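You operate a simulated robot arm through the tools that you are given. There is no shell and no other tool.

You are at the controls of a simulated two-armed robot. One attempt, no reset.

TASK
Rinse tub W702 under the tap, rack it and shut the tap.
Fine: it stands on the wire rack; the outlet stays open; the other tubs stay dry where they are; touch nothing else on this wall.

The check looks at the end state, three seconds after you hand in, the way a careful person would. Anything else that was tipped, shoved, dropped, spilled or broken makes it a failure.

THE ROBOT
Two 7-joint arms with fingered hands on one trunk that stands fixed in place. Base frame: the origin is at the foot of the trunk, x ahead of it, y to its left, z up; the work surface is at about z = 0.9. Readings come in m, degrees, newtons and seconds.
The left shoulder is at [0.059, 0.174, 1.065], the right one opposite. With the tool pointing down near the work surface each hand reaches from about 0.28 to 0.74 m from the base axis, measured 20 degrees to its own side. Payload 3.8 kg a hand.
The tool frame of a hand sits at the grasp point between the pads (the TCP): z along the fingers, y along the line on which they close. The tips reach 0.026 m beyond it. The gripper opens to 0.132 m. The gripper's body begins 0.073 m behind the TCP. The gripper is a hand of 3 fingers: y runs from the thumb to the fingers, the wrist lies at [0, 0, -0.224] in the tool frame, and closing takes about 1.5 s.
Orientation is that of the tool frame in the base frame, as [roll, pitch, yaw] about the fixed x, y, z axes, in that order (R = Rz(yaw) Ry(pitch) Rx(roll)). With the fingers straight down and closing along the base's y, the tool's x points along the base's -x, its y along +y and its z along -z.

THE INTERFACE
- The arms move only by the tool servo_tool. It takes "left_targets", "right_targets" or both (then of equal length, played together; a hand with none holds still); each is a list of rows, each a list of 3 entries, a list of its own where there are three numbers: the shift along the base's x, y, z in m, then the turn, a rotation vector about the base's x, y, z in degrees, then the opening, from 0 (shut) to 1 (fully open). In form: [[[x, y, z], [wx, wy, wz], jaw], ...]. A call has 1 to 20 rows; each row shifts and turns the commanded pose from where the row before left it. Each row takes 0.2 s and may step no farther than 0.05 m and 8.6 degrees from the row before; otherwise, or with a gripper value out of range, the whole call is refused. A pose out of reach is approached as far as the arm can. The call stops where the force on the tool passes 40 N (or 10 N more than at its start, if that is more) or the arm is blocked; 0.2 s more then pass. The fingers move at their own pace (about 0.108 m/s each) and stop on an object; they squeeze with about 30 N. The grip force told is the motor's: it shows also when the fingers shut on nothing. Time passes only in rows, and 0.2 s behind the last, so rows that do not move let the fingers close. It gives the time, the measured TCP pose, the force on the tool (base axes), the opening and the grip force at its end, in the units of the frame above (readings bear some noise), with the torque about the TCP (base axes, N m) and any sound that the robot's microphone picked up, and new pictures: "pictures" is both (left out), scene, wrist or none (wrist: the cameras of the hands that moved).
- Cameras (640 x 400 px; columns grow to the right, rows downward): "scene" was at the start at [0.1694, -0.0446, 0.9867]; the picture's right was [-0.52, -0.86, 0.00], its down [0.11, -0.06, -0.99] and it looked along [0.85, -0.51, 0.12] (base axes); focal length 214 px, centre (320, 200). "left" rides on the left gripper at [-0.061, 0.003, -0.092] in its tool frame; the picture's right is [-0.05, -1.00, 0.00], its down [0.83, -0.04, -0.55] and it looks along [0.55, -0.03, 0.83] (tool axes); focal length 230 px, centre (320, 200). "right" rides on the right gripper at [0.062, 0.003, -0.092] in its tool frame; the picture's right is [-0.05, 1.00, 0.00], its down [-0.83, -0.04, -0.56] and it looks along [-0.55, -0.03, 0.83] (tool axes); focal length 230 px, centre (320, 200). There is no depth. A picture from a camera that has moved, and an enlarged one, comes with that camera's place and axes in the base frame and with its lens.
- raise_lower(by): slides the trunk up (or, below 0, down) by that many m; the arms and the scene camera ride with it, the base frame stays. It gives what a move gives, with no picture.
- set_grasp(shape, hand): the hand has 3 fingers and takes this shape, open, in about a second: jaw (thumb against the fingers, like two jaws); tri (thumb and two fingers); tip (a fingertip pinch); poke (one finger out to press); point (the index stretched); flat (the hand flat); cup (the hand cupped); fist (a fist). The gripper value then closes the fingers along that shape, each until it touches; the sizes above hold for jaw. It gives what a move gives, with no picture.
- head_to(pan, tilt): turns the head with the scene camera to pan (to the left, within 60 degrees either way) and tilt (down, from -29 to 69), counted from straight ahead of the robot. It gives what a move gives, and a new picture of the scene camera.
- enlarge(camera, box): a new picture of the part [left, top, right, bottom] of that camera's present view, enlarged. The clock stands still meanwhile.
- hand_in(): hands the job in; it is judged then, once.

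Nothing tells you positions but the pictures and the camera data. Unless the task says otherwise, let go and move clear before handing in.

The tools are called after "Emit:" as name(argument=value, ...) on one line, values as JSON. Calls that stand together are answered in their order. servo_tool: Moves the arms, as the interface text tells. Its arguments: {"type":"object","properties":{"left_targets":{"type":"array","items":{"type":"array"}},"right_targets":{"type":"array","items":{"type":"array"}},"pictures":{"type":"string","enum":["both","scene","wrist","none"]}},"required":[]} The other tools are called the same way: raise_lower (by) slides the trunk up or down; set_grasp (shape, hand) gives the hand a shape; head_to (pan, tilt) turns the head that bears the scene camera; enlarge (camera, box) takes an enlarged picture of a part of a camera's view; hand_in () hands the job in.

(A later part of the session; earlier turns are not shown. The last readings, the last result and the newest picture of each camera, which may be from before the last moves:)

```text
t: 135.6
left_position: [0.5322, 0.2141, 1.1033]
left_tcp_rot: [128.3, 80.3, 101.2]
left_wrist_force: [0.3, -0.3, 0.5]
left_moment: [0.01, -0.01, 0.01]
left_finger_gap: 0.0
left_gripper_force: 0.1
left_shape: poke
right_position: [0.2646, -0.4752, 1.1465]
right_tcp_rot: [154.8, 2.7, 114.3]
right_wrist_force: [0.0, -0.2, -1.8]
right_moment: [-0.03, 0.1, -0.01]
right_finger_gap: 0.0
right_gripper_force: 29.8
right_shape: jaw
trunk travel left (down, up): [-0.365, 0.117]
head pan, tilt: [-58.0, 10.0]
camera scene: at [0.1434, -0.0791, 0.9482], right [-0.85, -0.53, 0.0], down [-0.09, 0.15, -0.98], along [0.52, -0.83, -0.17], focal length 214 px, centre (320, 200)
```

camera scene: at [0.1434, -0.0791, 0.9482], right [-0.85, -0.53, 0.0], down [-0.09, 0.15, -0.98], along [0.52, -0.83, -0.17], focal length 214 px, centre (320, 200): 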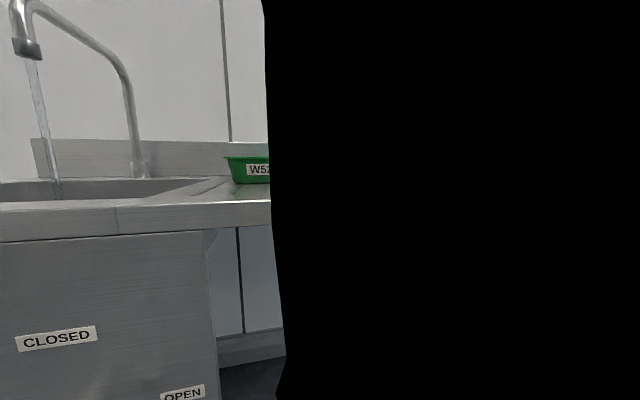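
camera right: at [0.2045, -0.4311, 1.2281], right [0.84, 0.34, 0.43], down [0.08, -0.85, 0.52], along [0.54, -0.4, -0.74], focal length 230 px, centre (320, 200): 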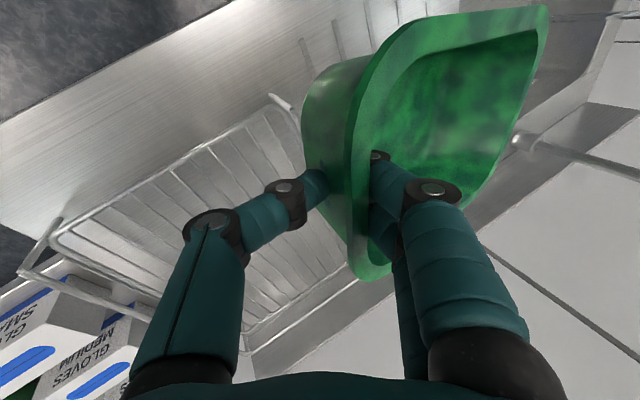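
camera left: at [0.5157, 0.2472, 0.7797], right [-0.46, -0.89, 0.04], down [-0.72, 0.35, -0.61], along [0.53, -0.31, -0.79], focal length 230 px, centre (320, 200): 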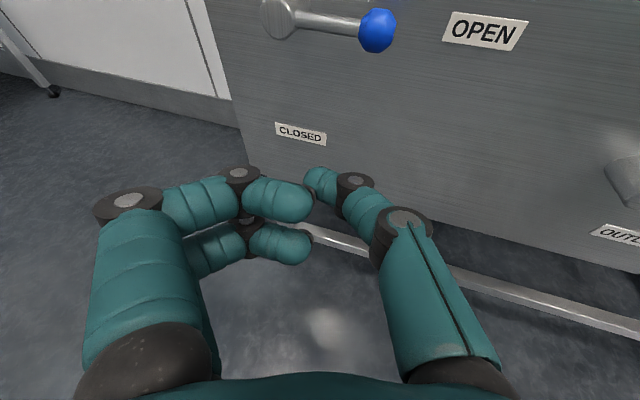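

The wrist camera shows the rack (e1 −0.12 to −0.40, e2 0.52 to 0.90) below and to the right. I'll move right first so the tub keeps clear of W523, then turn it to lie along the rack's depth.

Emit:
servo_tool(right_targets=[[[-0.022, -0.03, 0], [0, 0, -7.5], 0], [[-0.022, -0.03, 0], [0, 0, -7.5], 0], [[-0.022, -0.03, 0], [0, 0, -7.5], 0], [[0.01, -0.011, 0], [0, 0, -7.5], 0], [[0.01, -0.011, 0], [0, 0, -7.5], 0], [[0.01, -0.011, 0], [0, 0, -7.5], 0], [[0.01, -0.011, 0], [0, 0, -7.5], 0], [[0, 0, 0], [0, 0, -7.5], 0], [[0, 0, 0], [0, 0, -7.5], 0], [[0, 0, 0], [0, 0, 0], 0]], pictures="wrist")

```text
t: 137.8
left_position: [0.5321, 0.2146, 1.1039]
left_tcp_rot: [128.2, 80.4, 101.3]
left_wrist_force: [-0.8, 0.1, -0.2]
left_moment: [0.04, 0.02, -0.01]
left_finger_gap: 0.0001
left_gripper_force: 0.1
left_shape: poke
right_position: [0.2754, -0.7526, 1.1998]
right_tcp_rot: [154.9, 2.6, 46.8]
right_wrist_force: [0.2, -0.4, -1.9]
right_moment: [0.06, 0.07, -0.01]
right_finger_gap: 0.0
right_gripper_force: 30.2
right_shape: jaw
right hand out of reach, approached as far as the arm can: row 3, 4, 5, 6, 7, 8, 9
trunk travel left (down, up): [-0.365, 0.117]
head pan, tilt: [-58.0, 10.0]
camera right: at [0.2941, -0.68, 1.2827], right [0.64, -0.64, 0.43], down [-0.75, -0.4, 0.52], along [-0.16, -0.65, -0.74], focal length 230 px, centre (320, 200)
```

right: 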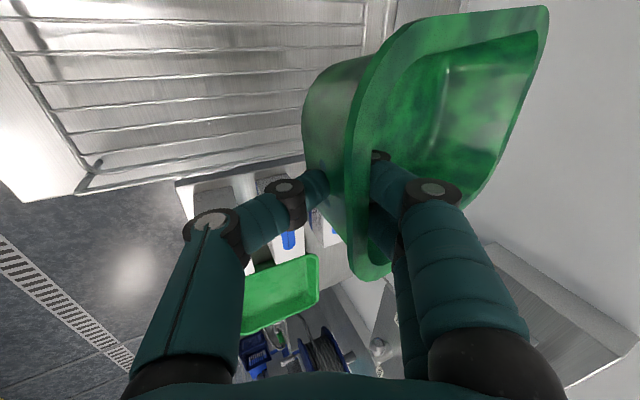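

The arm drifted outward and up against a limit while I was turning it. I'll undo part of the turn and come back toward the front of the rack, clear of the wall, before changing trunk height.

Emit:
servo_tool(right_targets=[[[-0.02, 0.04, 0], [0, 0, 7.5], 0], [[-0.02, 0.04, 0], [0, 0, 7.5], 0], [[-0.015, 0.045, 0], [0, 0, 7.5], 0], [[-0.01, 0.045, 0], [0, 0, 7.5], 0], [[0, 0, 0], [0, 0, 0], 0]], pictures="wrist")

```text
t: 138.9
left_position: [0.5317, 0.2153, 1.1039]
left_tcp_rot: [128.3, 80.4, 101.2]
left_wrist_force: [-0.2, -0.7, -0.4]
left_moment: [0.01, -0.01, 0.01]
left_finger_gap: 0.0
left_gripper_force: 0.0
left_shape: poke
right_position: [0.2102, -0.6196, 1.2155]
right_tcp_rot: [154.9, 2.8, 77.0]
right_wrist_force: [-1.0, -0.6, -1.3]
right_moment: [0.0, 0.09, -0.01]
right_finger_gap: 0.0003
right_gripper_force: 30.1
right_shape: jaw
right hand out of reach, approached as far as the arm can: row 1, 2, 3, 4
trunk travel left (down, up): [-0.365, 0.117]
head pan, tilt: [-58.0, 10.0]
camera right: at [0.1894, -0.5478, 1.2975], right [0.87, -0.23, 0.43], down [-0.45, -0.72, 0.52], along [0.19, -0.65, -0.74], focal length 230 px, centre (320, 200)
```

right: 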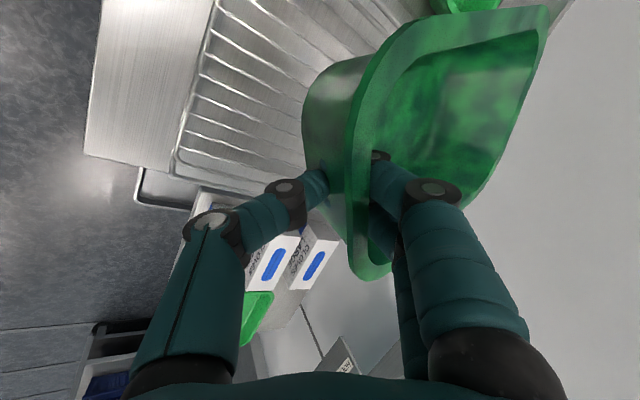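

The arm keeps drifting up, meaning it wants to be higher relative to its shoulder. I'll lower the trunk 12 cm; the tub stays well above the rack's rails.

Emit:
raise_lower(by=-0.12)

Emit:
servo_tool(right_targets=[[[0, 0.01, 0.01], [0, 0, 0], 0], [[0, 0, 0], [0, 0, 0], 0]], pictures="wrist")

```text
t: 140.4
left_position: [0.5317, 0.2151, 0.9829]
left_tcp_rot: [128.2, 80.5, 101.1]
left_wrist_force: [-0.6, 0.1, -1.4]
left_moment: [0.01, -0.03, 0.01]
left_finger_gap: 0.0
left_gripper_force: 0.0
left_shape: poke
right_position: [0.2292, -0.6229, 1.0932]
right_tcp_rot: [157.5, 3.4, 77.2]
right_wrist_force: [-0.2, 0.8, -0.6]
right_moment: [0.02, 0.05, 0.0]
right_finger_gap: 0.0
right_gripper_force: 29.9
right_shape: jaw
trunk travel left (down, up): [-0.245, 0.237]
head pan, tilt: [-58.0, 10.0]
```

```text
t: 141.1
left_position: [0.5319, 0.2141, 0.9833]
left_tcp_rot: [128.3, 80.4, 101.3]
left_wrist_force: [-0.7, 0.8, -0.8]
left_moment: [-0.03, -0.03, -0.03]
left_finger_gap: 0.0
left_gripper_force: 0.0
left_shape: poke
right_position: [0.2321, -0.6171, 1.1048]
right_tcp_rot: [157.7, 3.3, 77.3]
right_wrist_force: [-0.8, 0.2, -2.2]
right_moment: [0.02, 0.09, -0.02]
right_finger_gap: 0.0
right_gripper_force: 30.0
right_shape: jaw
right hand out of reach, approached as far as the arm can: row 1
trunk travel left (down, up): [-0.245, 0.237]
head pan, tilt: [-58.0, 10.0]
camera right: at [0.2152, -0.5452, 1.1869], right [0.89, -0.23, 0.38], down [-0.42, -0.73, 0.54], along [0.15, -0.65, -0.75], focal length 230 px, centre (320, 200)
```

right: 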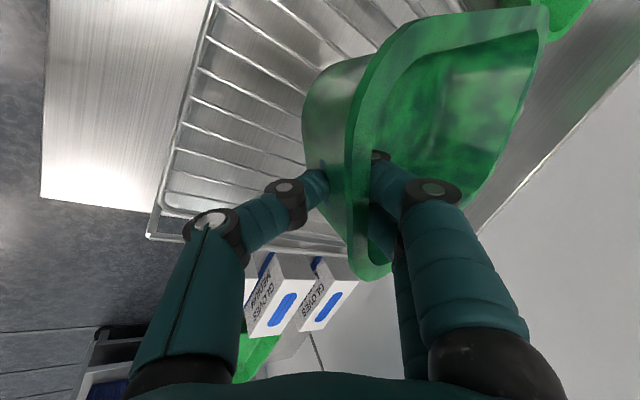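

The tub now hangs over the middle of the rack at a diagonal that fits inside its rails (e1 −0.33…−0.13, e2 0.56…0.77). I'll level it, then use the trunk to lower it straight down.

Emit:
servo_tool(right_targets=[[[0, 0, 0.02], [1.3, -1.7, 0], 0], [[0, 0, 0.01], [1.3, -1.7, 0], 0], [[0, 0, 0], [0, 0, 0], 0]], pictures="none")

Emit:
raise_lower(by=-0.06)

Emit:
servo_tool(right_targets=[[[0, 0, 0], [0, 0, 0], 0]])

```text
t: 141.8
left_position: [0.5324, 0.2151, 0.984]
left_tcp_rot: [128.4, 80.4, 101.4]
left_wrist_force: [0.0, 0.2, -0.2]
left_moment: [0.0, 0.01, 0.0]
left_finger_gap: 0.0
left_gripper_force: 0.0
left_shape: poke
right_position: [0.2315, -0.6165, 1.1352]
right_tcp_rot: [154.7, 0.1, 77.1]
right_wrist_force: [0.2, 0.4, -1.2]
right_moment: [0.03, 0.08, 0.03]
right_finger_gap: 0.0
right_gripper_force: 30.3
right_shape: jaw
trunk travel left (down, up): [-0.245, 0.237]
head pan, tilt: [-58.0, 10.0]
```

```text
t: 142.8
left_position: [0.5325, 0.2152, 0.9227]
left_tcp_rot: [128.4, 80.5, 101.3]
left_wrist_force: [-0.2, 0.0, 0.6]
left_moment: [0.03, 0.01, 0.0]
left_finger_gap: 0.0
left_gripper_force: 0.0
left_shape: poke
right_position: [0.2564, -0.6183, 1.0638]
right_tcp_rot: [157.9, 0.9, 77.0]
right_wrist_force: [0.1, 0.0, -1.4]
right_moment: [0.0, 0.07, 0.0]
right_finger_gap: 0.0
right_gripper_force: 30.3
right_shape: jaw
trunk travel left (down, up): [-0.185, 0.297]
head pan, tilt: [-58.0, 10.0]
```

```text
t: 143.2
left_position: [0.5335, 0.2151, 0.9243]
left_tcp_rot: [128.4, 80.4, 101.4]
left_wrist_force: [-1.1, -0.7, 0.6]
left_moment: [0.0, 0.02, 0.0]
left_finger_gap: 0.0
left_gripper_force: 0.0
left_shape: poke
right_position: [0.2564, -0.6175, 1.0645]
right_tcp_rot: [157.8, 0.7, 77.1]
right_wrist_force: [0.2, 0.5, -0.9]
right_moment: [0.05, 0.08, 0.0]
right_finger_gap: 0.0
right_gripper_force: 30.0
right_shape: jaw
trunk travel left (down, up): [-0.185, 0.297]
head pan, tilt: [-58.0, 10.0]
camera scene: at [0.1339, -0.0791, 0.7699], right [-0.85, -0.53, 0.0], down [-0.09, 0.15, -0.98], along [0.52, -0.84, -0.17], focal length 214 px, centre (320, 200)
camera right: at [0.2398, -0.549, 1.1499], right [0.89, -0.25, 0.38], down [-0.43, -0.75, 0.51], along [0.15, -0.62, -0.77], focal length 230 px, centre (320, 200)
```

scene: 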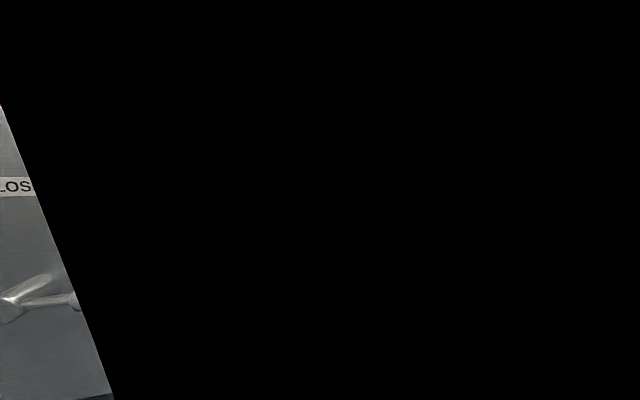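
right: 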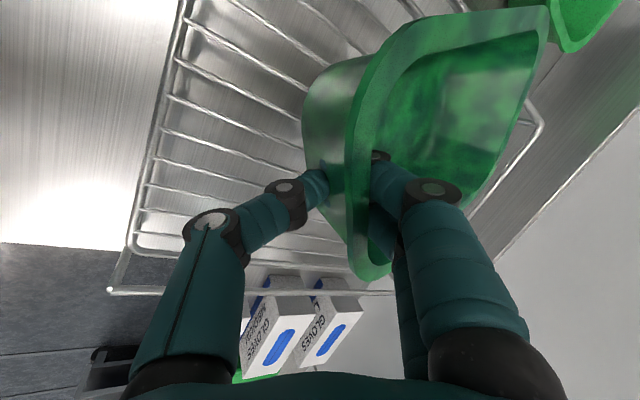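

The lowering shifted the hand about 2.5 cm forward. I'll correct back to the rack's centre, re-level, and go down with small arm moves.

Emit:
servo_tool(right_targets=[[[-0.016, -0.008, 0], [-0.3, -1.4, 0], 0], [[-0.016, -0.008, -0.01], [-0.3, -1.4, 0], 0], [[0, 0, -0.015], [0, 0, 0], 0], [[0, 0, 0], [0, 0, 0], 0]], pictures="wrist")

```text
t: 144.2
left_position: [0.5322, 0.2142, 0.9235]
left_tcp_rot: [128.3, 80.4, 101.2]
left_wrist_force: [-0.1, -0.1, -0.8]
left_moment: [0.02, 0.01, -0.03]
left_finger_gap: 0.0001
left_gripper_force: 0.1
left_shape: poke
right_position: [0.2383, -0.6384, 1.0373]
right_tcp_rot: [154.9, 0.9, 77.0]
right_wrist_force: [0.1, 0.9, -1.4]
right_moment: [0.06, 0.08, -0.01]
right_finger_gap: 0.0
right_gripper_force: 30.1
right_shape: jaw
right hand out of reach, approached as far as the arm can: row 1, 2
trunk travel left (down, up): [-0.185, 0.297]
head pan, tilt: [-58.0, 10.0]
camera right: at [0.2186, -0.5698, 1.121], right [0.87, -0.25, 0.42], down [-0.45, -0.74, 0.5], along [0.19, -0.62, -0.76], focal length 230 px, centre (320, 200)
```

right: 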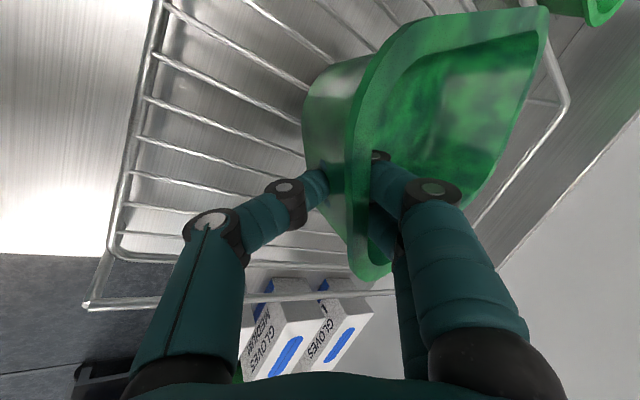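

The tub is well centred over the rack (e1 −0.34…−0.14, e2 0.58…0.79). I'll continue down gently and watch the force.

Emit:
servo_tool(right_targets=[[[0, 0, -0.015], [0, 0, 0], 0], [[0, 0, -0.015], [0, 0, 0], 0], [[0, 0, -0.008], [0, 0, 0], 0], [[0, 0, 0], [0, 0, 0], 0]], pictures="wrist")

```text
t: 145.2
left_position: [0.5312, 0.2148, 0.9227]
left_tcp_rot: [128.4, 80.4, 101.4]
left_wrist_force: [1.2, 0.3, 0.5]
left_moment: [0.01, 0.03, -0.02]
left_finger_gap: 0.0
left_gripper_force: 0.1
left_shape: poke
right_position: [0.2437, -0.6425, 0.9999]
right_tcp_rot: [154.9, 0.7, 77.2]
right_wrist_force: [-0.2, -0.1, -0.3]
right_moment: [-0.01, -0.01, 0.01]
right_finger_gap: 0.0002
right_gripper_force: 30.0
right_shape: jaw
right hand out of reach, approached as far as the arm can: row 3
trunk travel left (down, up): [-0.185, 0.297]
head pan, tilt: [-58.0, 10.0]
camera right: at [0.2218, -0.572, 1.0834], right [0.87, -0.25, 0.42], down [-0.45, -0.74, 0.5], along [0.19, -0.62, -0.76], focal length 230 px, centre (320, 200)
```

right: 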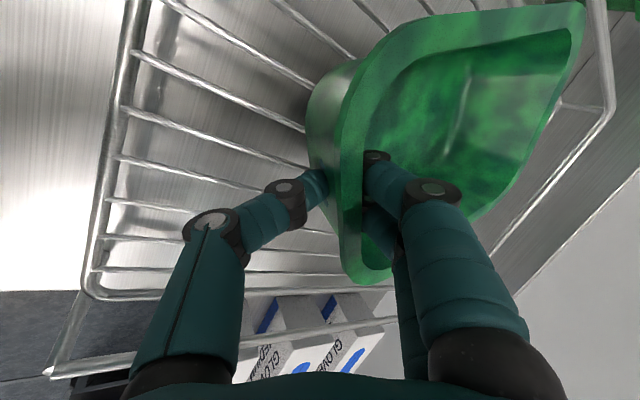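

The wrist load just dropped by about the tub's weight and the tub shifted slightly in the grip, so it seems to be resting on the rack wires already. I'll look closely.

Emit:
enlarge(camera="right", box=[240, 0, 640, 300])

Emit:
head_to(pan=-60, tilt=-20)

```text
1.33 times, centred on (440, 150) of right
camera zoom: at [0.2218, -0.572, 1.0834], right [0.87, -0.25, 0.42], down [-0.45, -0.74, 0.5], along [0.19, -0.62, -0.76], focal length 307 px, centre (160, 267)
```

zoom: 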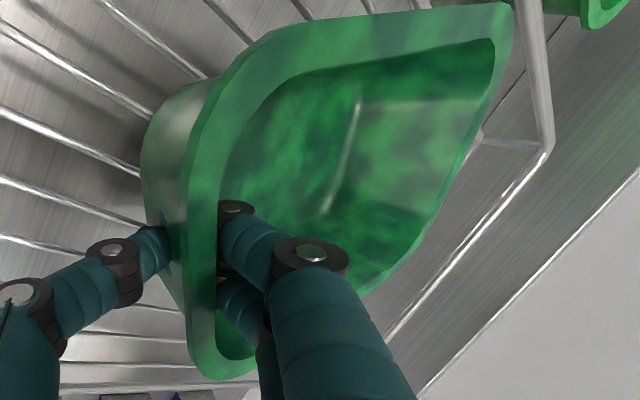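

```text
t: 146.2
left_position: [0.532, 0.2145, 0.9231]
left_tcp_rot: [128.5, 80.5, 101.3]
left_wrist_force: [0.0, 0.9, -1.0]
left_moment: [0.03, -0.03, 0.01]
left_finger_gap: 0.0
left_gripper_force: 0.0
left_shape: poke
right_position: [0.2433, -0.6417, 1.0]
right_tcp_rot: [154.9, 0.8, 77.2]
right_wrist_force: [1.2, 1.0, -0.5]
right_moment: [-0.02, -0.04, 0.01]
right_finger_gap: 0.0
right_gripper_force: 29.7
right_shape: jaw
trunk travel left (down, up): [-0.185, 0.297]
head pan, tilt: [-60.0, -20.0]
camera scene: at [0.1227, -0.0661, 0.8151], right [-0.87, -0.5, 0.0], down [0.17, -0.3, -0.94], along [0.47, -0.81, 0.34], focal length 214 px, centre (320, 200)
```

scene: 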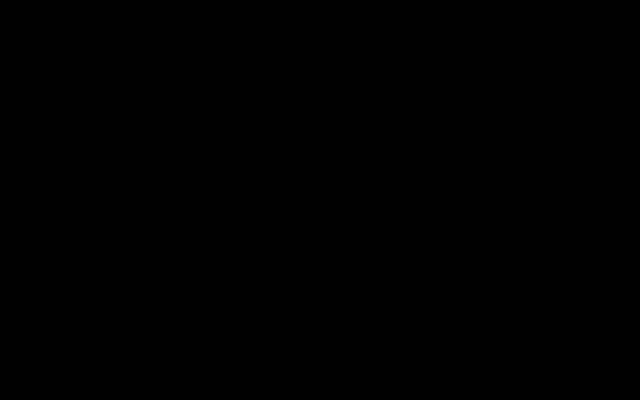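

The head's view is blocked by the right arm. I'll check what the left hand's camera sees from where it is.

Emit:
enlarge(camera="left", box=[0, 0, 640, 400])

Emit:
head_to(pan=-60, tilt=40)

```text
1.00 times, centred on (320, 200) of left (not enlarged: the box is as wide or as high as the picture)
camera zoom: at [0.4531, 0.2479, 0.9939], right [-0.45, -0.89, -0.08], down [-0.54, 0.35, -0.77], along [0.71, -0.31, -0.64], focal length 230 px, centre (320, 200)
```

zoom: 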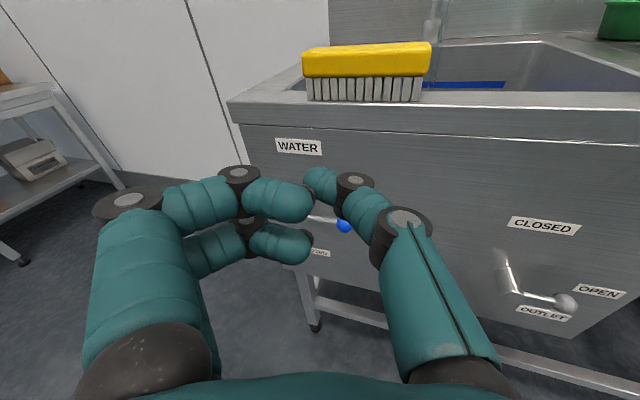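

```text
t: 147.5
left_position: [0.5327, 0.2145, 0.9245]
left_tcp_rot: [128.4, 80.4, 101.4]
left_wrist_force: [-0.7, -0.5, 0.5]
left_moment: [0.0, 0.0, 0.01]
left_finger_gap: 0.0
left_gripper_force: 0.1
left_shape: poke
right_position: [0.2424, -0.641, 0.999]
right_tcp_rot: [154.9, 0.7, 77.1]
right_wrist_force: [-0.1, 0.7, -1.5]
right_moment: [-0.04, -0.07, 0.01]
right_finger_gap: 0.0002
right_gripper_force: 30.3
right_shape: jaw
trunk travel left (down, up): [-0.185, 0.297]
head pan, tilt: [-60.0, 40.0]
camera scene: at [0.1271, -0.0739, 0.7223], right [-0.87, -0.5, 0.0], down [-0.32, 0.56, -0.77], along [0.38, -0.66, -0.64], focal length 214 px, centre (320, 200)
```

scene: 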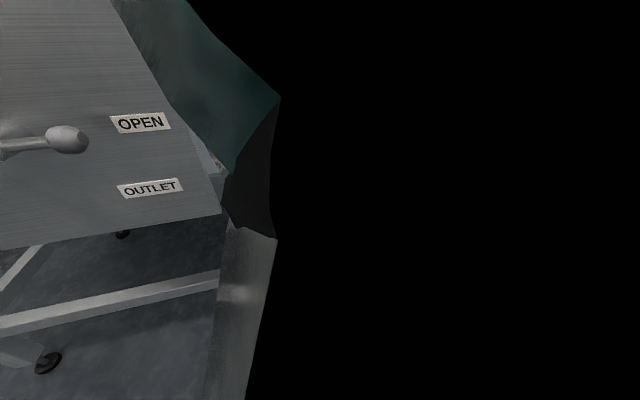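

Comparing pictures, the tub had sagged a few degrees at its far end during the carry, so that end has touched the rack floor (~0.943) first. I'll lower the gripped end the last ~1.3 cm so it sits flat.

Emit:
servo_tool(right_targets=[[[0, 0, -0.006], [0, 0, 0], 0], [[0, 0, -0.005], [0, 0, 0], 0], [[0, 0, -0.003], [0, 0, 0], 0], [[0, 0, 0], [0, 0, 0], 0]], pictures="wrist")

```text
t: 148.5
left_position: [0.5319, 0.2154, 0.9233]
left_tcp_rot: [128.4, 80.4, 101.3]
left_wrist_force: [-0.2, 0.3, 0.0]
left_moment: [0.02, -0.03, -0.03]
left_finger_gap: 0.0
left_gripper_force: 0.1
left_shape: poke
right_position: [0.2446, -0.6426, 0.9862]
right_tcp_rot: [154.9, 0.8, 77.0]
right_wrist_force: [-0.8, 0.4, -1.1]
right_moment: [-0.04, -0.08, 0.02]
right_finger_gap: 0.0
right_gripper_force: 30.0
right_shape: jaw
trunk travel left (down, up): [-0.185, 0.297]
head pan, tilt: [-60.0, 40.0]
camera right: at [0.2241, -0.5735, 1.0709], right [0.87, -0.25, 0.42], down [-0.45, -0.74, 0.5], along [0.19, -0.62, -0.76], focal length 230 px, centre (320, 200)
```

right: 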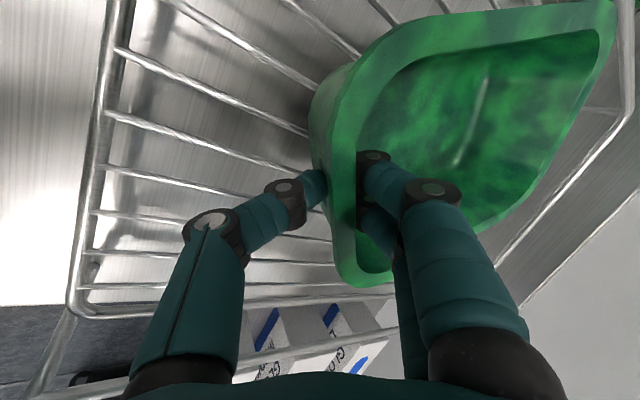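

The tub has levelled out in the grip. I'll press down a couple more millimetres to confirm firm contact.

Emit:
servo_tool(right_targets=[[[0, 0, -0.003], [0, 0, 0], 0], [[0, 0, -0.003], [0, 0, 0], 0], [[0, 0, 0], [0, 0, 0], 0]], pictures="wrist")

Emit:
enlarge(camera="right", box=[240, 0, 640, 300])

```text
t: 149.3
left_position: [0.5314, 0.216, 0.9236]
left_tcp_rot: [128.0, 80.5, 101.1]
left_wrist_force: [-0.1, 0.2, 0.7]
left_moment: [0.02, -0.03, -0.03]
left_finger_gap: 0.0
left_gripper_force: 0.0
left_shape: poke
right_position: [0.2448, -0.6435, 0.983]
right_tcp_rot: [154.7, 0.9, 77.1]
right_wrist_force: [-3.7, -3.1, 19.5]
right_moment: [-0.12, -0.23, 0.01]
right_finger_gap: 0.0
right_gripper_force: 29.2
right_shape: jaw
right hand out of reach, approached as far as the arm can: row 1
trunk travel left (down, up): [-0.185, 0.297]
head pan, tilt: [-60.0, 40.0]
camera right: at [0.224, -0.5736, 1.0669], right [0.87, -0.25, 0.43], down [-0.45, -0.74, 0.5], along [0.2, -0.63, -0.76], focal length 230 px, centre (320, 200)
```

right: 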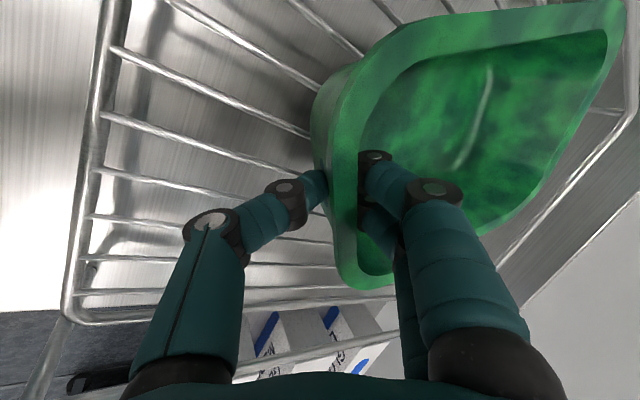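

```text
1.33 times, centred on (440, 150) of right
camera zoom: at [0.224, -0.5736, 1.0669], right [0.87, -0.25, 0.43], down [-0.45, -0.74, 0.5], along [0.2, -0.63, -0.76], focal length 307 px, centre (160, 267)
```

zoom: 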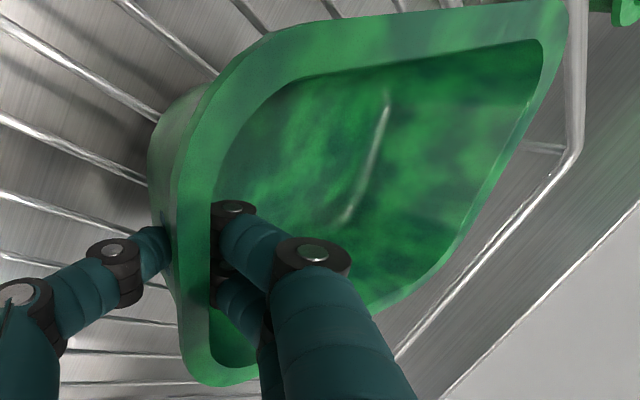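

It's firmly seated on the rack (19.5 N) and inside the rails. I'll ease off the pressure, open the fingers, and back out along the finger direction.

Emit:
servo_tool(right_targets=[[[0, 0, 0.003], [0, 0, 0], 0], [[0, 0, 0], [0, 0, 0], 0.1], [[0, 0, 0], [0, 0, 0], 0.2], [[0, 0, 0], [0, 0, 0], 0.3], [[0, 0, 0], [0, 0, 0], 0.35], [[0, 0, 0], [0, 0, 0], 0.35]], pictures="wrist")

```text
t: 150.7
left_position: [0.5313, 0.215, 0.9235]
left_tcp_rot: [128.4, 80.4, 101.3]
left_wrist_force: [0.1, -0.3, -0.1]
left_moment: [0.0, 0.0, -0.02]
left_finger_gap: 0.0
left_gripper_force: 0.0
left_shape: poke
right_position: [0.2444, -0.6441, 0.9844]
right_tcp_rot: [155.1, 0.8, 77.1]
right_wrist_force: [0.2, -0.7, 0.3]
right_moment: [0.0, 0.0, 0.0]
right_finger_gap: 0.0458
right_gripper_force: 0.0
right_shape: jaw
trunk travel left (down, up): [-0.185, 0.297]
head pan, tilt: [-60.0, 40.0]
camera right: at [0.2244, -0.5744, 1.0684], right [0.87, -0.25, 0.42], down [-0.45, -0.74, 0.5], along [0.19, -0.62, -0.76], focal length 230 px, centre (320, 200)
```

right: 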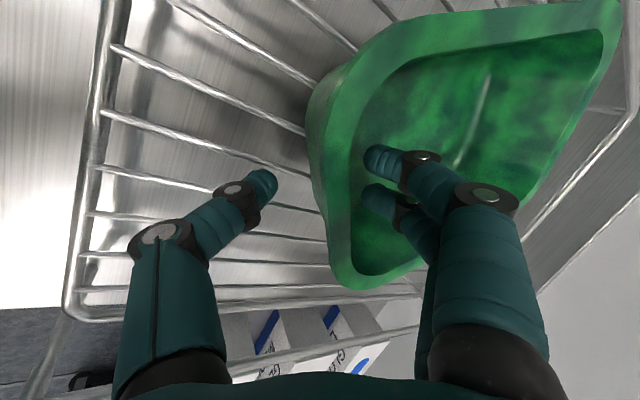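

The tub stays put with the fingers open around its wall. I'll back out upward along the fingers now.

Emit:
servo_tool(right_targets=[[[-0.008, 0.002, 0.018], [0, 0, 0], 0.35], [[-0.008, 0.002, 0.018], [0, 0, 0], 0.35], [[-0.008, 0.002, 0.018], [0, 0, 0], 0.35], [[-0.01, 0.002, 0.03], [0, 0, 0], 0.35], [[0, 0.01, 0.04], [0, 0, 0], 0.35], [[0, 0.02, 0.04], [0, 0, 0], 0.35], [[0, 0, 0], [0, 0, 0], 0.35]], pictures="wrist")

```text
t: 152.3
left_position: [0.5324, 0.2142, 0.9236]
left_tcp_rot: [128.4, 80.4, 101.4]
left_wrist_force: [-0.6, 0.8, 0.5]
left_moment: [-0.01, 0.01, 0.0]
left_finger_gap: 0.0
left_gripper_force: 0.1
left_shape: poke
right_position: [0.2714, -0.6329, 1.1229]
right_tcp_rot: [154.8, 0.7, 77.1]
right_wrist_force: [-0.3, 0.2, 0.0]
right_moment: [0.02, -0.03, -0.01]
right_finger_gap: 0.0458
right_gripper_force: 0.0
right_shape: jaw
right hand out of reach, approached as far as the arm can: row 1, 2, 3, 4, 5, 6
trunk travel left (down, up): [-0.185, 0.297]
head pan, tilt: [-60.0, 40.0]
camera right: at [0.2504, -0.564, 1.2077], right [0.87, -0.25, 0.43], down [-0.45, -0.74, 0.5], along [0.19, -0.62, -0.76], focal length 230 px, centre (320, 200)
```

right: 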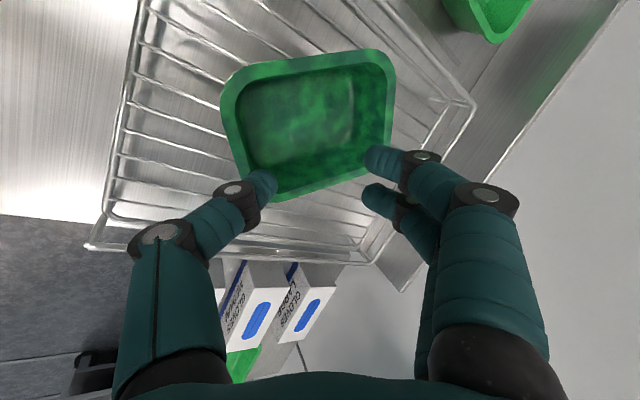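

W702 stands in the rack, fully inside the rails, and my hand is clear above it. I'll bring the right hand back toward its home region.

Emit:
servo_tool(right_targets=[[[0, 0.02, 0.03], [0, 0, 7.5], 0.35], [[0, 0.03, 0.03], [0, 0, 7.5], 0.35], [[0, 0.04, 0.02], [0, 0, 7.5], 0.35], [[0, 0.045, 0], [0, 0, 7.5], 0.35], [[0, 0.045, 0], [0, 0, 7.5], 0.35], [[0, 0.045, 0], [0, 0, 7.5], 0.35], [[0.01, 0.045, 0], [0, 0, 7.5], 0.35], [[0.01, 0.04, 0], [0, 0, 7.5], 0.35], [[0, 0, 0], [0, 0, 0], 0.35]], pictures="wrist")

Emit:
head_to(pan=-50, tilt=0)

```text
t: 154.3
left_position: [0.5314, 0.2148, 0.9233]
left_tcp_rot: [128.4, 80.4, 101.3]
left_wrist_force: [0.6, -0.4, 0.0]
left_moment: [0.04, 0.01, 0.05]
left_finger_gap: 0.0001
left_gripper_force: 0.1
left_shape: poke
right_position: [0.3413, -0.3275, 1.1335]
right_tcp_rot: [154.8, 0.8, 137.2]
right_wrist_force: [0.0, 0.0, -0.5]
right_moment: [-0.02, -0.01, 0.0]
right_finger_gap: 0.0463
right_gripper_force: 0.0
right_shape: jaw
right hand out of reach, approached as far as the arm can: row 1, 2, 3, 4
trunk travel left (down, up): [-0.185, 0.297]
head pan, tilt: [-60.0, 40.0]
camera right: at [0.2712, -0.3103, 1.218], right [0.65, 0.63, 0.42], down [0.42, -0.76, 0.5], along [0.64, -0.14, -0.76], focal length 230 px, centre (320, 200)
```

right: 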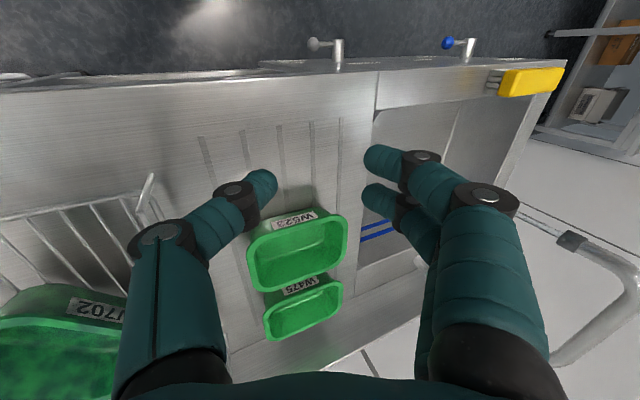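

```text
t: 155.4
left_position: [0.532, 0.2141, 0.9237]
left_tcp_rot: [128.3, 80.4, 101.2]
left_wrist_force: [0.0, 0.2, 0.4]
left_moment: [-0.02, -0.01, -0.01]
left_finger_gap: 0.0002
left_gripper_force: 0.1
left_shape: poke
right_position: [0.3407, -0.3271, 1.1332]
right_tcp_rot: [154.9, 0.8, 137.1]
right_wrist_force: [0.4, -0.6, -0.3]
right_moment: [-0.04, -0.03, -0.01]
right_finger_gap: 0.046
right_gripper_force: 0.0
right_shape: jaw
trunk travel left (down, up): [-0.185, 0.297]
head pan, tilt: [-50.0, 0.0]
camera scene: at [0.1425, -0.0692, 0.7858], right [-0.77, -0.64, 0.0], down [0.0, 0.0, -1.0], along [0.64, -0.77, 0.0], focal length 214 px, centre (320, 200)
```

scene: 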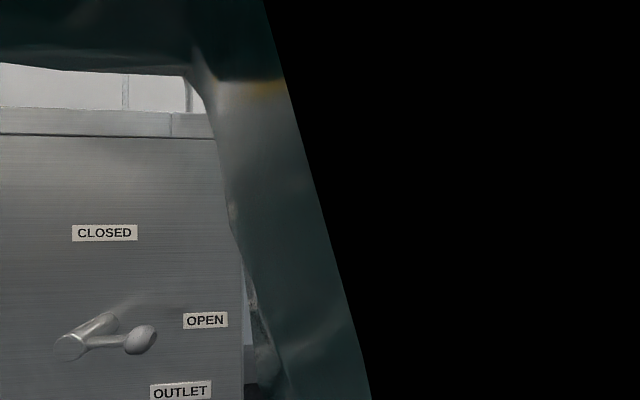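

W702 stands in the rack and its label reads correctly; W523 and W475 are untouched. Now for the tap: I'll lower the trunk again, reshape the left hand to "point", so the free side can press the lever down and left, and turn it to face the lever.

Emit:
set_grasp(hand="left", shape="point")

Emit:
raise_lower(by=-0.11)

Emit:
servo_tool(left_targets=[[[0, 0, -0.02], [0, 7.5, -1], 1], [[0, 0, -0.02], [0, 7.5, -1], 1], [[0, 0, 0], [0, 0, 0], 1]])

Emit:
head_to(pan=10, tilt=10)

```text
t: 156.3
left_position: [0.5322, 0.2154, 0.9236]
left_tcp_rot: [128.4, 80.4, 101.4]
left_wrist_force: [0.1, -0.4, -0.1]
left_moment: [0.02, -0.02, -0.01]
left_finger_gap: 0.0
left_gripper_force: 0.1
left_shape: point
right_position: [0.3416, -0.3269, 1.1337]
right_tcp_rot: [154.9, 0.7, 137.0]
right_wrist_force: [0.4, 0.4, 0.0]
right_moment: [-0.03, 0.0, -0.01]
right_finger_gap: 0.046
right_gripper_force: 0.0
right_shape: jaw
trunk travel left (down, up): [-0.185, 0.297]
head pan, tilt: [-50.0, 0.0]
```

```text
t: 157.7
left_position: [0.5554, 0.2149, 0.7782]
left_tcp_rot: [148.3, 79.1, 120.9]
left_wrist_force: [-1.0, -0.2, -0.4]
left_moment: [-0.01, 0.02, 0.04]
left_finger_gap: 0.0
left_gripper_force: 0.1
left_shape: point
right_position: [0.3403, -0.3274, 1.0242]
right_tcp_rot: [154.9, 0.8, 137.1]
right_wrist_force: [-0.1, 0.5, 0.3]
right_moment: [0.0, -0.02, 0.0]
right_finger_gap: 0.0458
right_gripper_force: 0.0
right_shape: jaw
trunk travel left (down, up): [-0.075, 0.407]
head pan, tilt: [-50.0, 0.0]
```

```text
t: 158.5
left_position: [0.5552, 0.2149, 0.7379]
left_tcp_rot: [-175.9, 67.4, 153.4]
left_wrist_force: [0.0, 0.0, 0.5]
left_moment: [0.02, 0.01, 0.0]
left_finger_gap: 0.0
left_gripper_force: 0.1
left_shape: point
right_position: [0.3411, -0.3271, 1.0247]
right_tcp_rot: [155.1, 0.9, 137.1]
right_wrist_force: [0.0, 0.0, 0.1]
right_moment: [0.0, -0.01, -0.02]
right_finger_gap: 0.046
right_gripper_force: 0.1
right_shape: jaw
trunk travel left (down, up): [-0.075, 0.407]
head pan, tilt: [-50.0, 0.0]
camera scene: at [0.1512, -0.0691, 0.6674], right [-0.77, -0.64, 0.0], down [0.0, 0.0, -1.0], along [0.64, -0.77, 0.0], focal length 214 px, centre (320, 200)
camera left: at [0.5044, 0.2502, 0.8301], right [-0.49, -0.87, 0.08], down [-0.75, 0.37, -0.55], along [0.45, -0.33, -0.83], focal length 230 px, centre (320, 200)
```

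scene: 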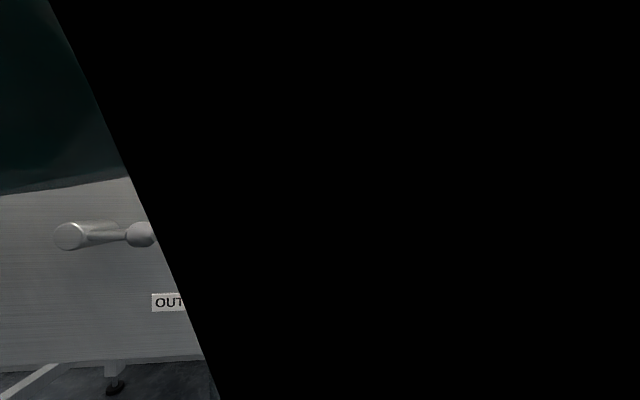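
left: 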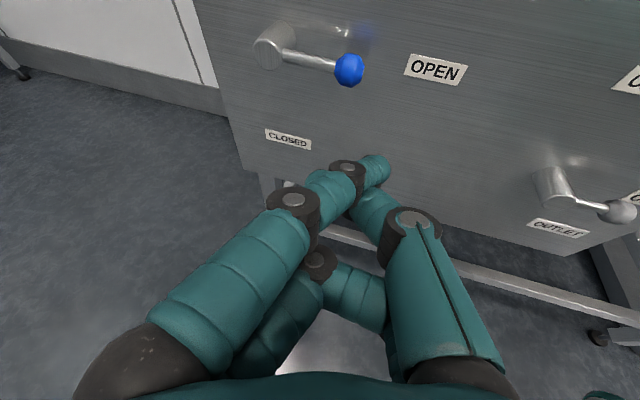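

```text
t: 159.8
left_position: [0.5554, 0.2145, 0.7392]
left_tcp_rot: [-175.9, 67.5, 153.5]
left_wrist_force: [0.3, -0.2, 0.5]
left_moment: [-0.01, -0.03, 0.02]
left_finger_gap: 0.0
left_gripper_force: 0.1
left_shape: point
right_position: [0.3406, -0.3258, 1.0255]
right_tcp_rot: [154.9, 0.9, 137.1]
right_wrist_force: [-0.3, 0.4, 0.9]
right_moment: [-0.01, 0.01, 0.0]
right_finger_gap: 0.0459
right_gripper_force: 0.1
right_shape: jaw
trunk travel left (down, up): [-0.075, 0.407]
head pan, tilt: [10.0, 10.0]
camera scene: at [0.1849, 0.0159, 0.6514], right [0.17, -0.98, 0.0], down [-0.17, -0.03, -0.98], along [0.97, 0.17, -0.17], focal length 214 px, centre (320, 200)
```

scene: 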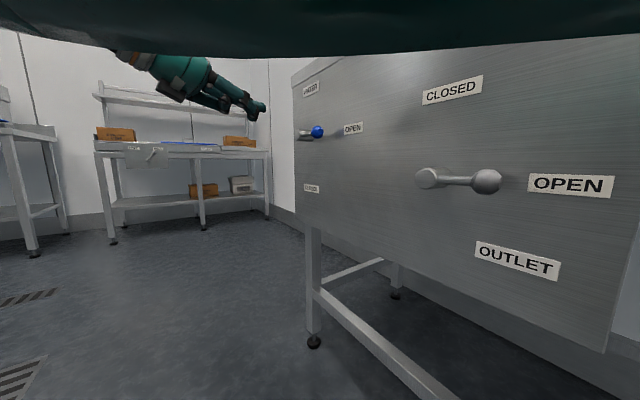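

The lever still points at OPEN. I'll look closely at the pointing hand to judge its tip position.

Emit:
enlarge(camera="left", box=[220, 100, 480, 300])

Emit:
enlarge(camera="scene", box=[110, 40, 340, 200])

```text
2.00 times, centred on (350, 200) of left
camera zoom: at [0.5042, 0.2502, 0.8302], right [-0.49, -0.87, 0.08], down [-0.75, 0.37, -0.55], along [0.45, -0.33, -0.83], focal length 460 px, centre (260, 200)
```

zoom: 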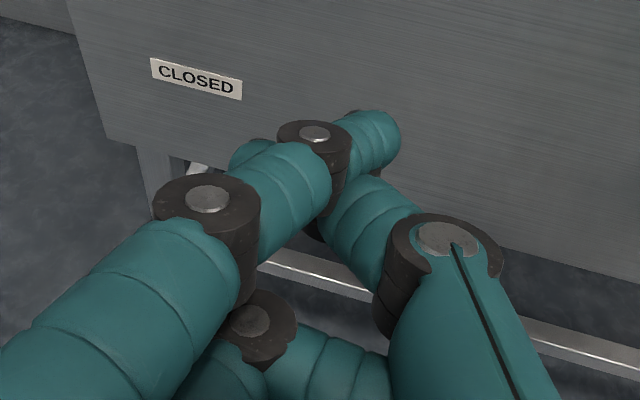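

```text
2.50 times, centred on (225, 120) of scene
camera zoom: at [0.1849, 0.0159, 0.6514], right [0.17, -0.98, 0.0], down [-0.17, -0.03, -0.98], along [0.97, 0.17, -0.17], focal length 536 px, centre (558, 400)
```

zoom: 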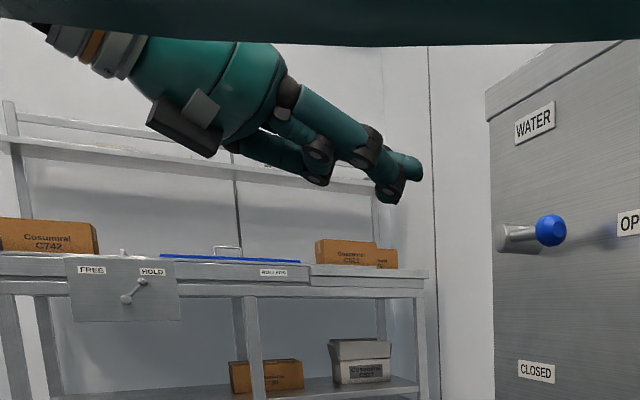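

In the pointing shape the thumb lies right under the index and would get in the way. A closed jaw makes a simple symmetric tip, so I'll use that: tip above the knob, press down and then left along the arc. First I'll reshape and move to just above and in front of the knob.

Emit:
set_grasp(hand="left", shape="jaw")

Emit:
servo_tool(left_targets=[[[0.01, -0.005, 0.02], [-1.2, -2.2, -3.5], 0.5], [[0.01, -0.005, 0.02], [0, 0, 0], 0.2], [[0.01, -0.01, 0.01], [0, 0, 0], 0], [[0.01, -0.01, 0], [0, 0, 0], 0], [[0.016, -0.011, 0], [0, 0, 0], 0], [[0, 0, 0], [0, 0, 0], 0], [[0, 0, 0], [0, 0, 0], 0]])

```text
t: 160.7
left_position: [0.5546, 0.2148, 0.7374]
left_tcp_rot: [-175.9, 67.3, 153.3]
left_wrist_force: [-0.7, -0.3, -0.4]
left_moment: [0.01, 0.01, -0.02]
left_finger_gap: 0.0948
left_gripper_force: 0.1
left_shape: jaw
right_position: [0.3414, -0.3269, 1.0243]
right_tcp_rot: [154.9, 0.8, 137.1]
right_wrist_force: [0.2, 0.2, -0.4]
right_moment: [0.0, 0.01, 0.03]
right_finger_gap: 0.0459
right_gripper_force: 0.1
right_shape: jaw
trunk travel left (down, up): [-0.075, 0.407]
head pan, tilt: [10.0, 10.0]
```

```text
t: 162.3
left_position: [0.611, 0.1726, 0.7882]
left_tcp_rot: [-175.8, 69.9, 150.0]
left_wrist_force: [-0.7, -0.1, 0.2]
left_moment: [-0.02, 0.01, 0.0]
left_finger_gap: 0.0
left_gripper_force: 30.2
left_shape: jaw
right_position: [0.3417, -0.3265, 1.024]
right_tcp_rot: [154.9, 0.7, 137.1]
right_wrist_force: [0.9, -0.5, 0.5]
right_moment: [0.01, 0.01, -0.02]
right_finger_gap: 0.0459
right_gripper_force: 0.1
right_shape: jaw
trunk travel left (down, up): [-0.075, 0.407]
head pan, tilt: [10.0, 10.0]
camera scene: at [0.1848, 0.016, 0.6514], right [0.17, -0.98, 0.0], down [-0.17, -0.03, -0.98], along [0.97, 0.17, -0.17], focal length 214 px, centre (320, 200)
camera left: at [0.5589, 0.2141, 0.8775], right [-0.54, -0.84, 0.07], down [-0.7, 0.4, -0.59], along [0.46, -0.37, -0.8], focal length 230 px, centre (320, 200)
```

scene: 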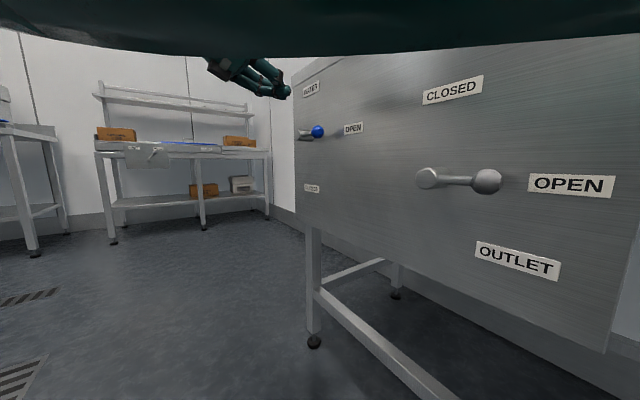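
left: 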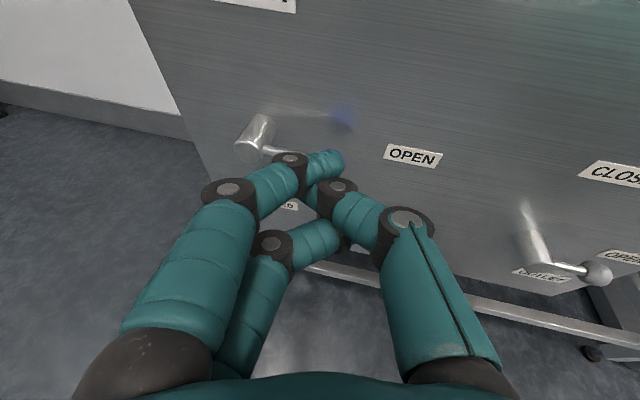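

The tip is in front of and above the knob. I'll advance over it and start pressing down along the arc.

Emit:
servo_tool(left_targets=[[[0.029, -0.029, 0], [0, 0, 0], 0], [[0.029, -0.029, 0], [0, 0, 0], 0], [[0.002, 0.002, -0.02], [0, 0, 0], 0], [[-0.001, -0.001, -0.015], [0, 0, 0], 0], [[0, 0, 0], [0, 0, 0], 0]])

Emit:
enlarge(camera="scene", box=[220, 60, 400, 200])

```text
t: 163.5
left_position: [0.6701, 0.1157, 0.7548]
left_tcp_rot: [-175.8, 69.9, 149.9]
left_wrist_force: [0.1, -0.4, 0.0]
left_moment: [0.01, 0.02, -0.04]
left_finger_gap: 0.0
left_gripper_force: 29.9
left_shape: jaw
right_position: [0.3412, -0.3271, 1.024]
right_tcp_rot: [154.9, 0.8, 137.1]
right_wrist_force: [0.5, 0.9, 0.5]
right_moment: [0.0, -0.01, 0.0]
right_finger_gap: 0.0458
right_gripper_force: 0.1
right_shape: jaw
trunk travel left (down, up): [-0.075, 0.407]
head pan, tilt: [10.0, 10.0]
camera scene: at [0.1849, 0.0159, 0.6514], right [0.17, -0.98, 0.0], down [-0.17, -0.03, -0.98], along [0.97, 0.17, -0.17], focal length 214 px, centre (320, 200)
camera left: at [0.6175, 0.156, 0.8435], right [-0.54, -0.84, 0.07], down [-0.7, 0.4, -0.59], along [0.46, -0.37, -0.8], focal length 230 px, centre (320, 200)
```

scene: 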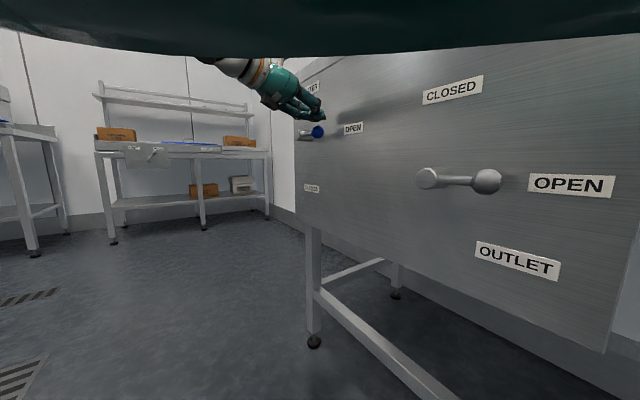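
left: 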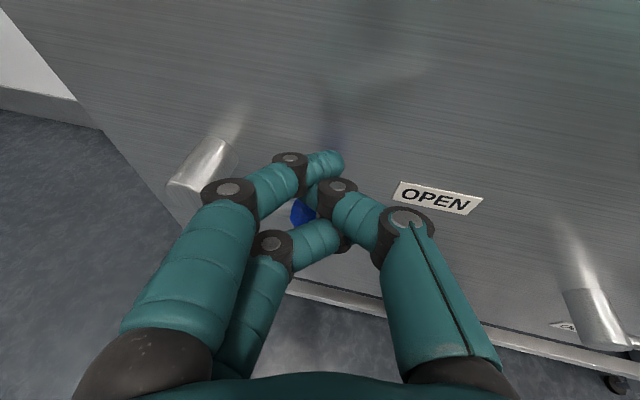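

```text
2.86 times, centred on (310, 130) of scene
camera zoom: at [0.1849, 0.0159, 0.6514], right [0.17, -0.98, 0.0], down [-0.17, -0.03, -0.98], along [0.97, 0.17, -0.17], focal length 613 px, centre (349, 400)
```

zoom: 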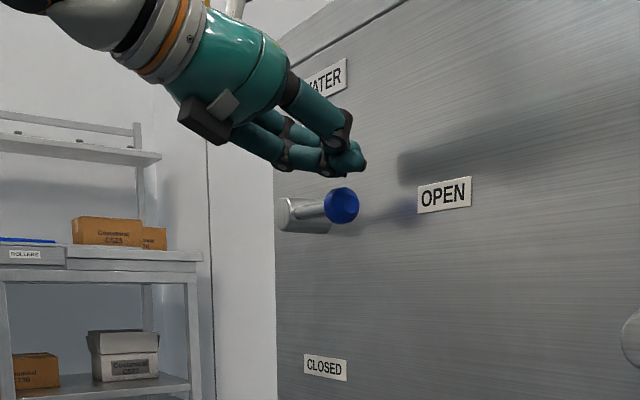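

The tip sits about 1 cm above the knob. I'll press down through the first half of the arc.

Emit:
servo_tool(left_targets=[[[-0.001, -0.001, -0.015], [0, 0, 0], 0], [[0, 0, -0.0225], [0, 0, 0], 0], [[0.0042, 0.0042, -0.022], [0, 0, 0], 0], [[0, 0, 0], [0, 0, 0], 0]])

Emit:
enlarge(camera="scene", box=[220, 60, 400, 200])

```text
t: 164.5
left_position: [0.6728, 0.1205, 0.6939]
left_tcp_rot: [-175.8, 70.0, 150.0]
left_wrist_force: [-0.1, -0.4, 1.2]
left_moment: [0.0, 0.02, 0.0]
left_finger_gap: 0.0001
left_gripper_force: 30.4
left_shape: jaw
right_position: [0.3401, -0.326, 1.0249]
right_tcp_rot: [155.0, 0.8, 137.0]
right_wrist_force: [-0.2, 0.3, 0.9]
right_moment: [-0.02, 0.0, 0.0]
right_finger_gap: 0.0456
right_gripper_force: 0.1
right_shape: jaw
trunk travel left (down, up): [-0.075, 0.407]
head pan, tilt: [10.0, 10.0]
camera scene: at [0.1849, 0.016, 0.6514], right [0.17, -0.98, 0.0], down [-0.17, -0.03, -0.98], along [0.97, 0.17, -0.17], focal length 214 px, centre (320, 200)
camera left: at [0.6208, 0.1602, 0.7833], right [-0.54, -0.84, 0.07], down [-0.7, 0.4, -0.59], along [0.46, -0.37, -0.8], focal length 230 px, centre (320, 200)
```

scene: 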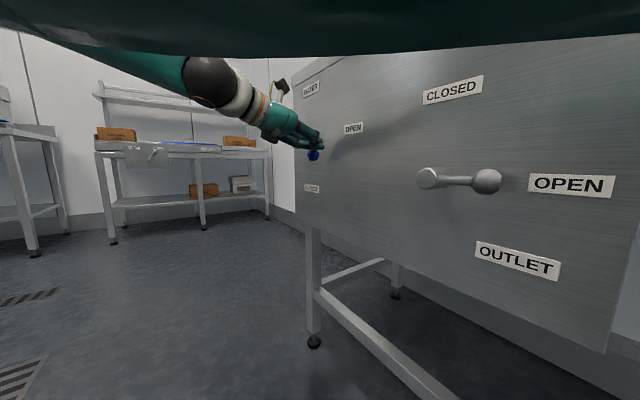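
left: 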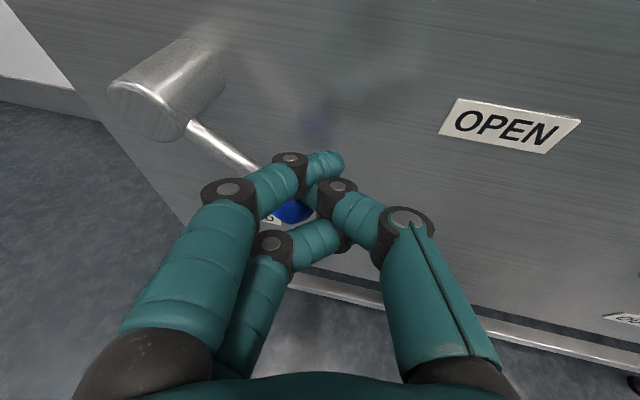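

```text
2.86 times, centred on (310, 130) of scene
camera zoom: at [0.1849, 0.016, 0.6514], right [0.17, -0.98, 0.0], down [-0.17, -0.03, -0.98], along [0.97, 0.17, -0.17], focal length 613 px, centre (349, 400)
```

zoom: 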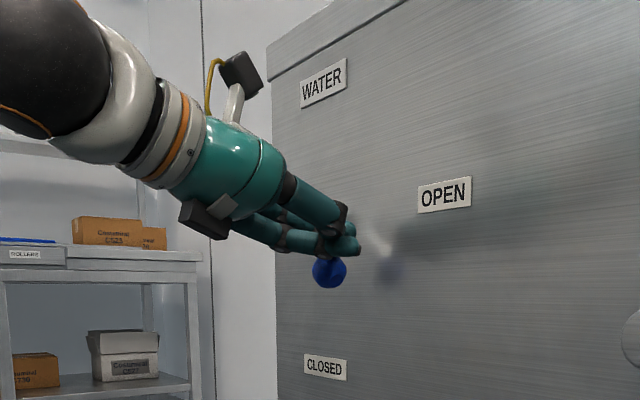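

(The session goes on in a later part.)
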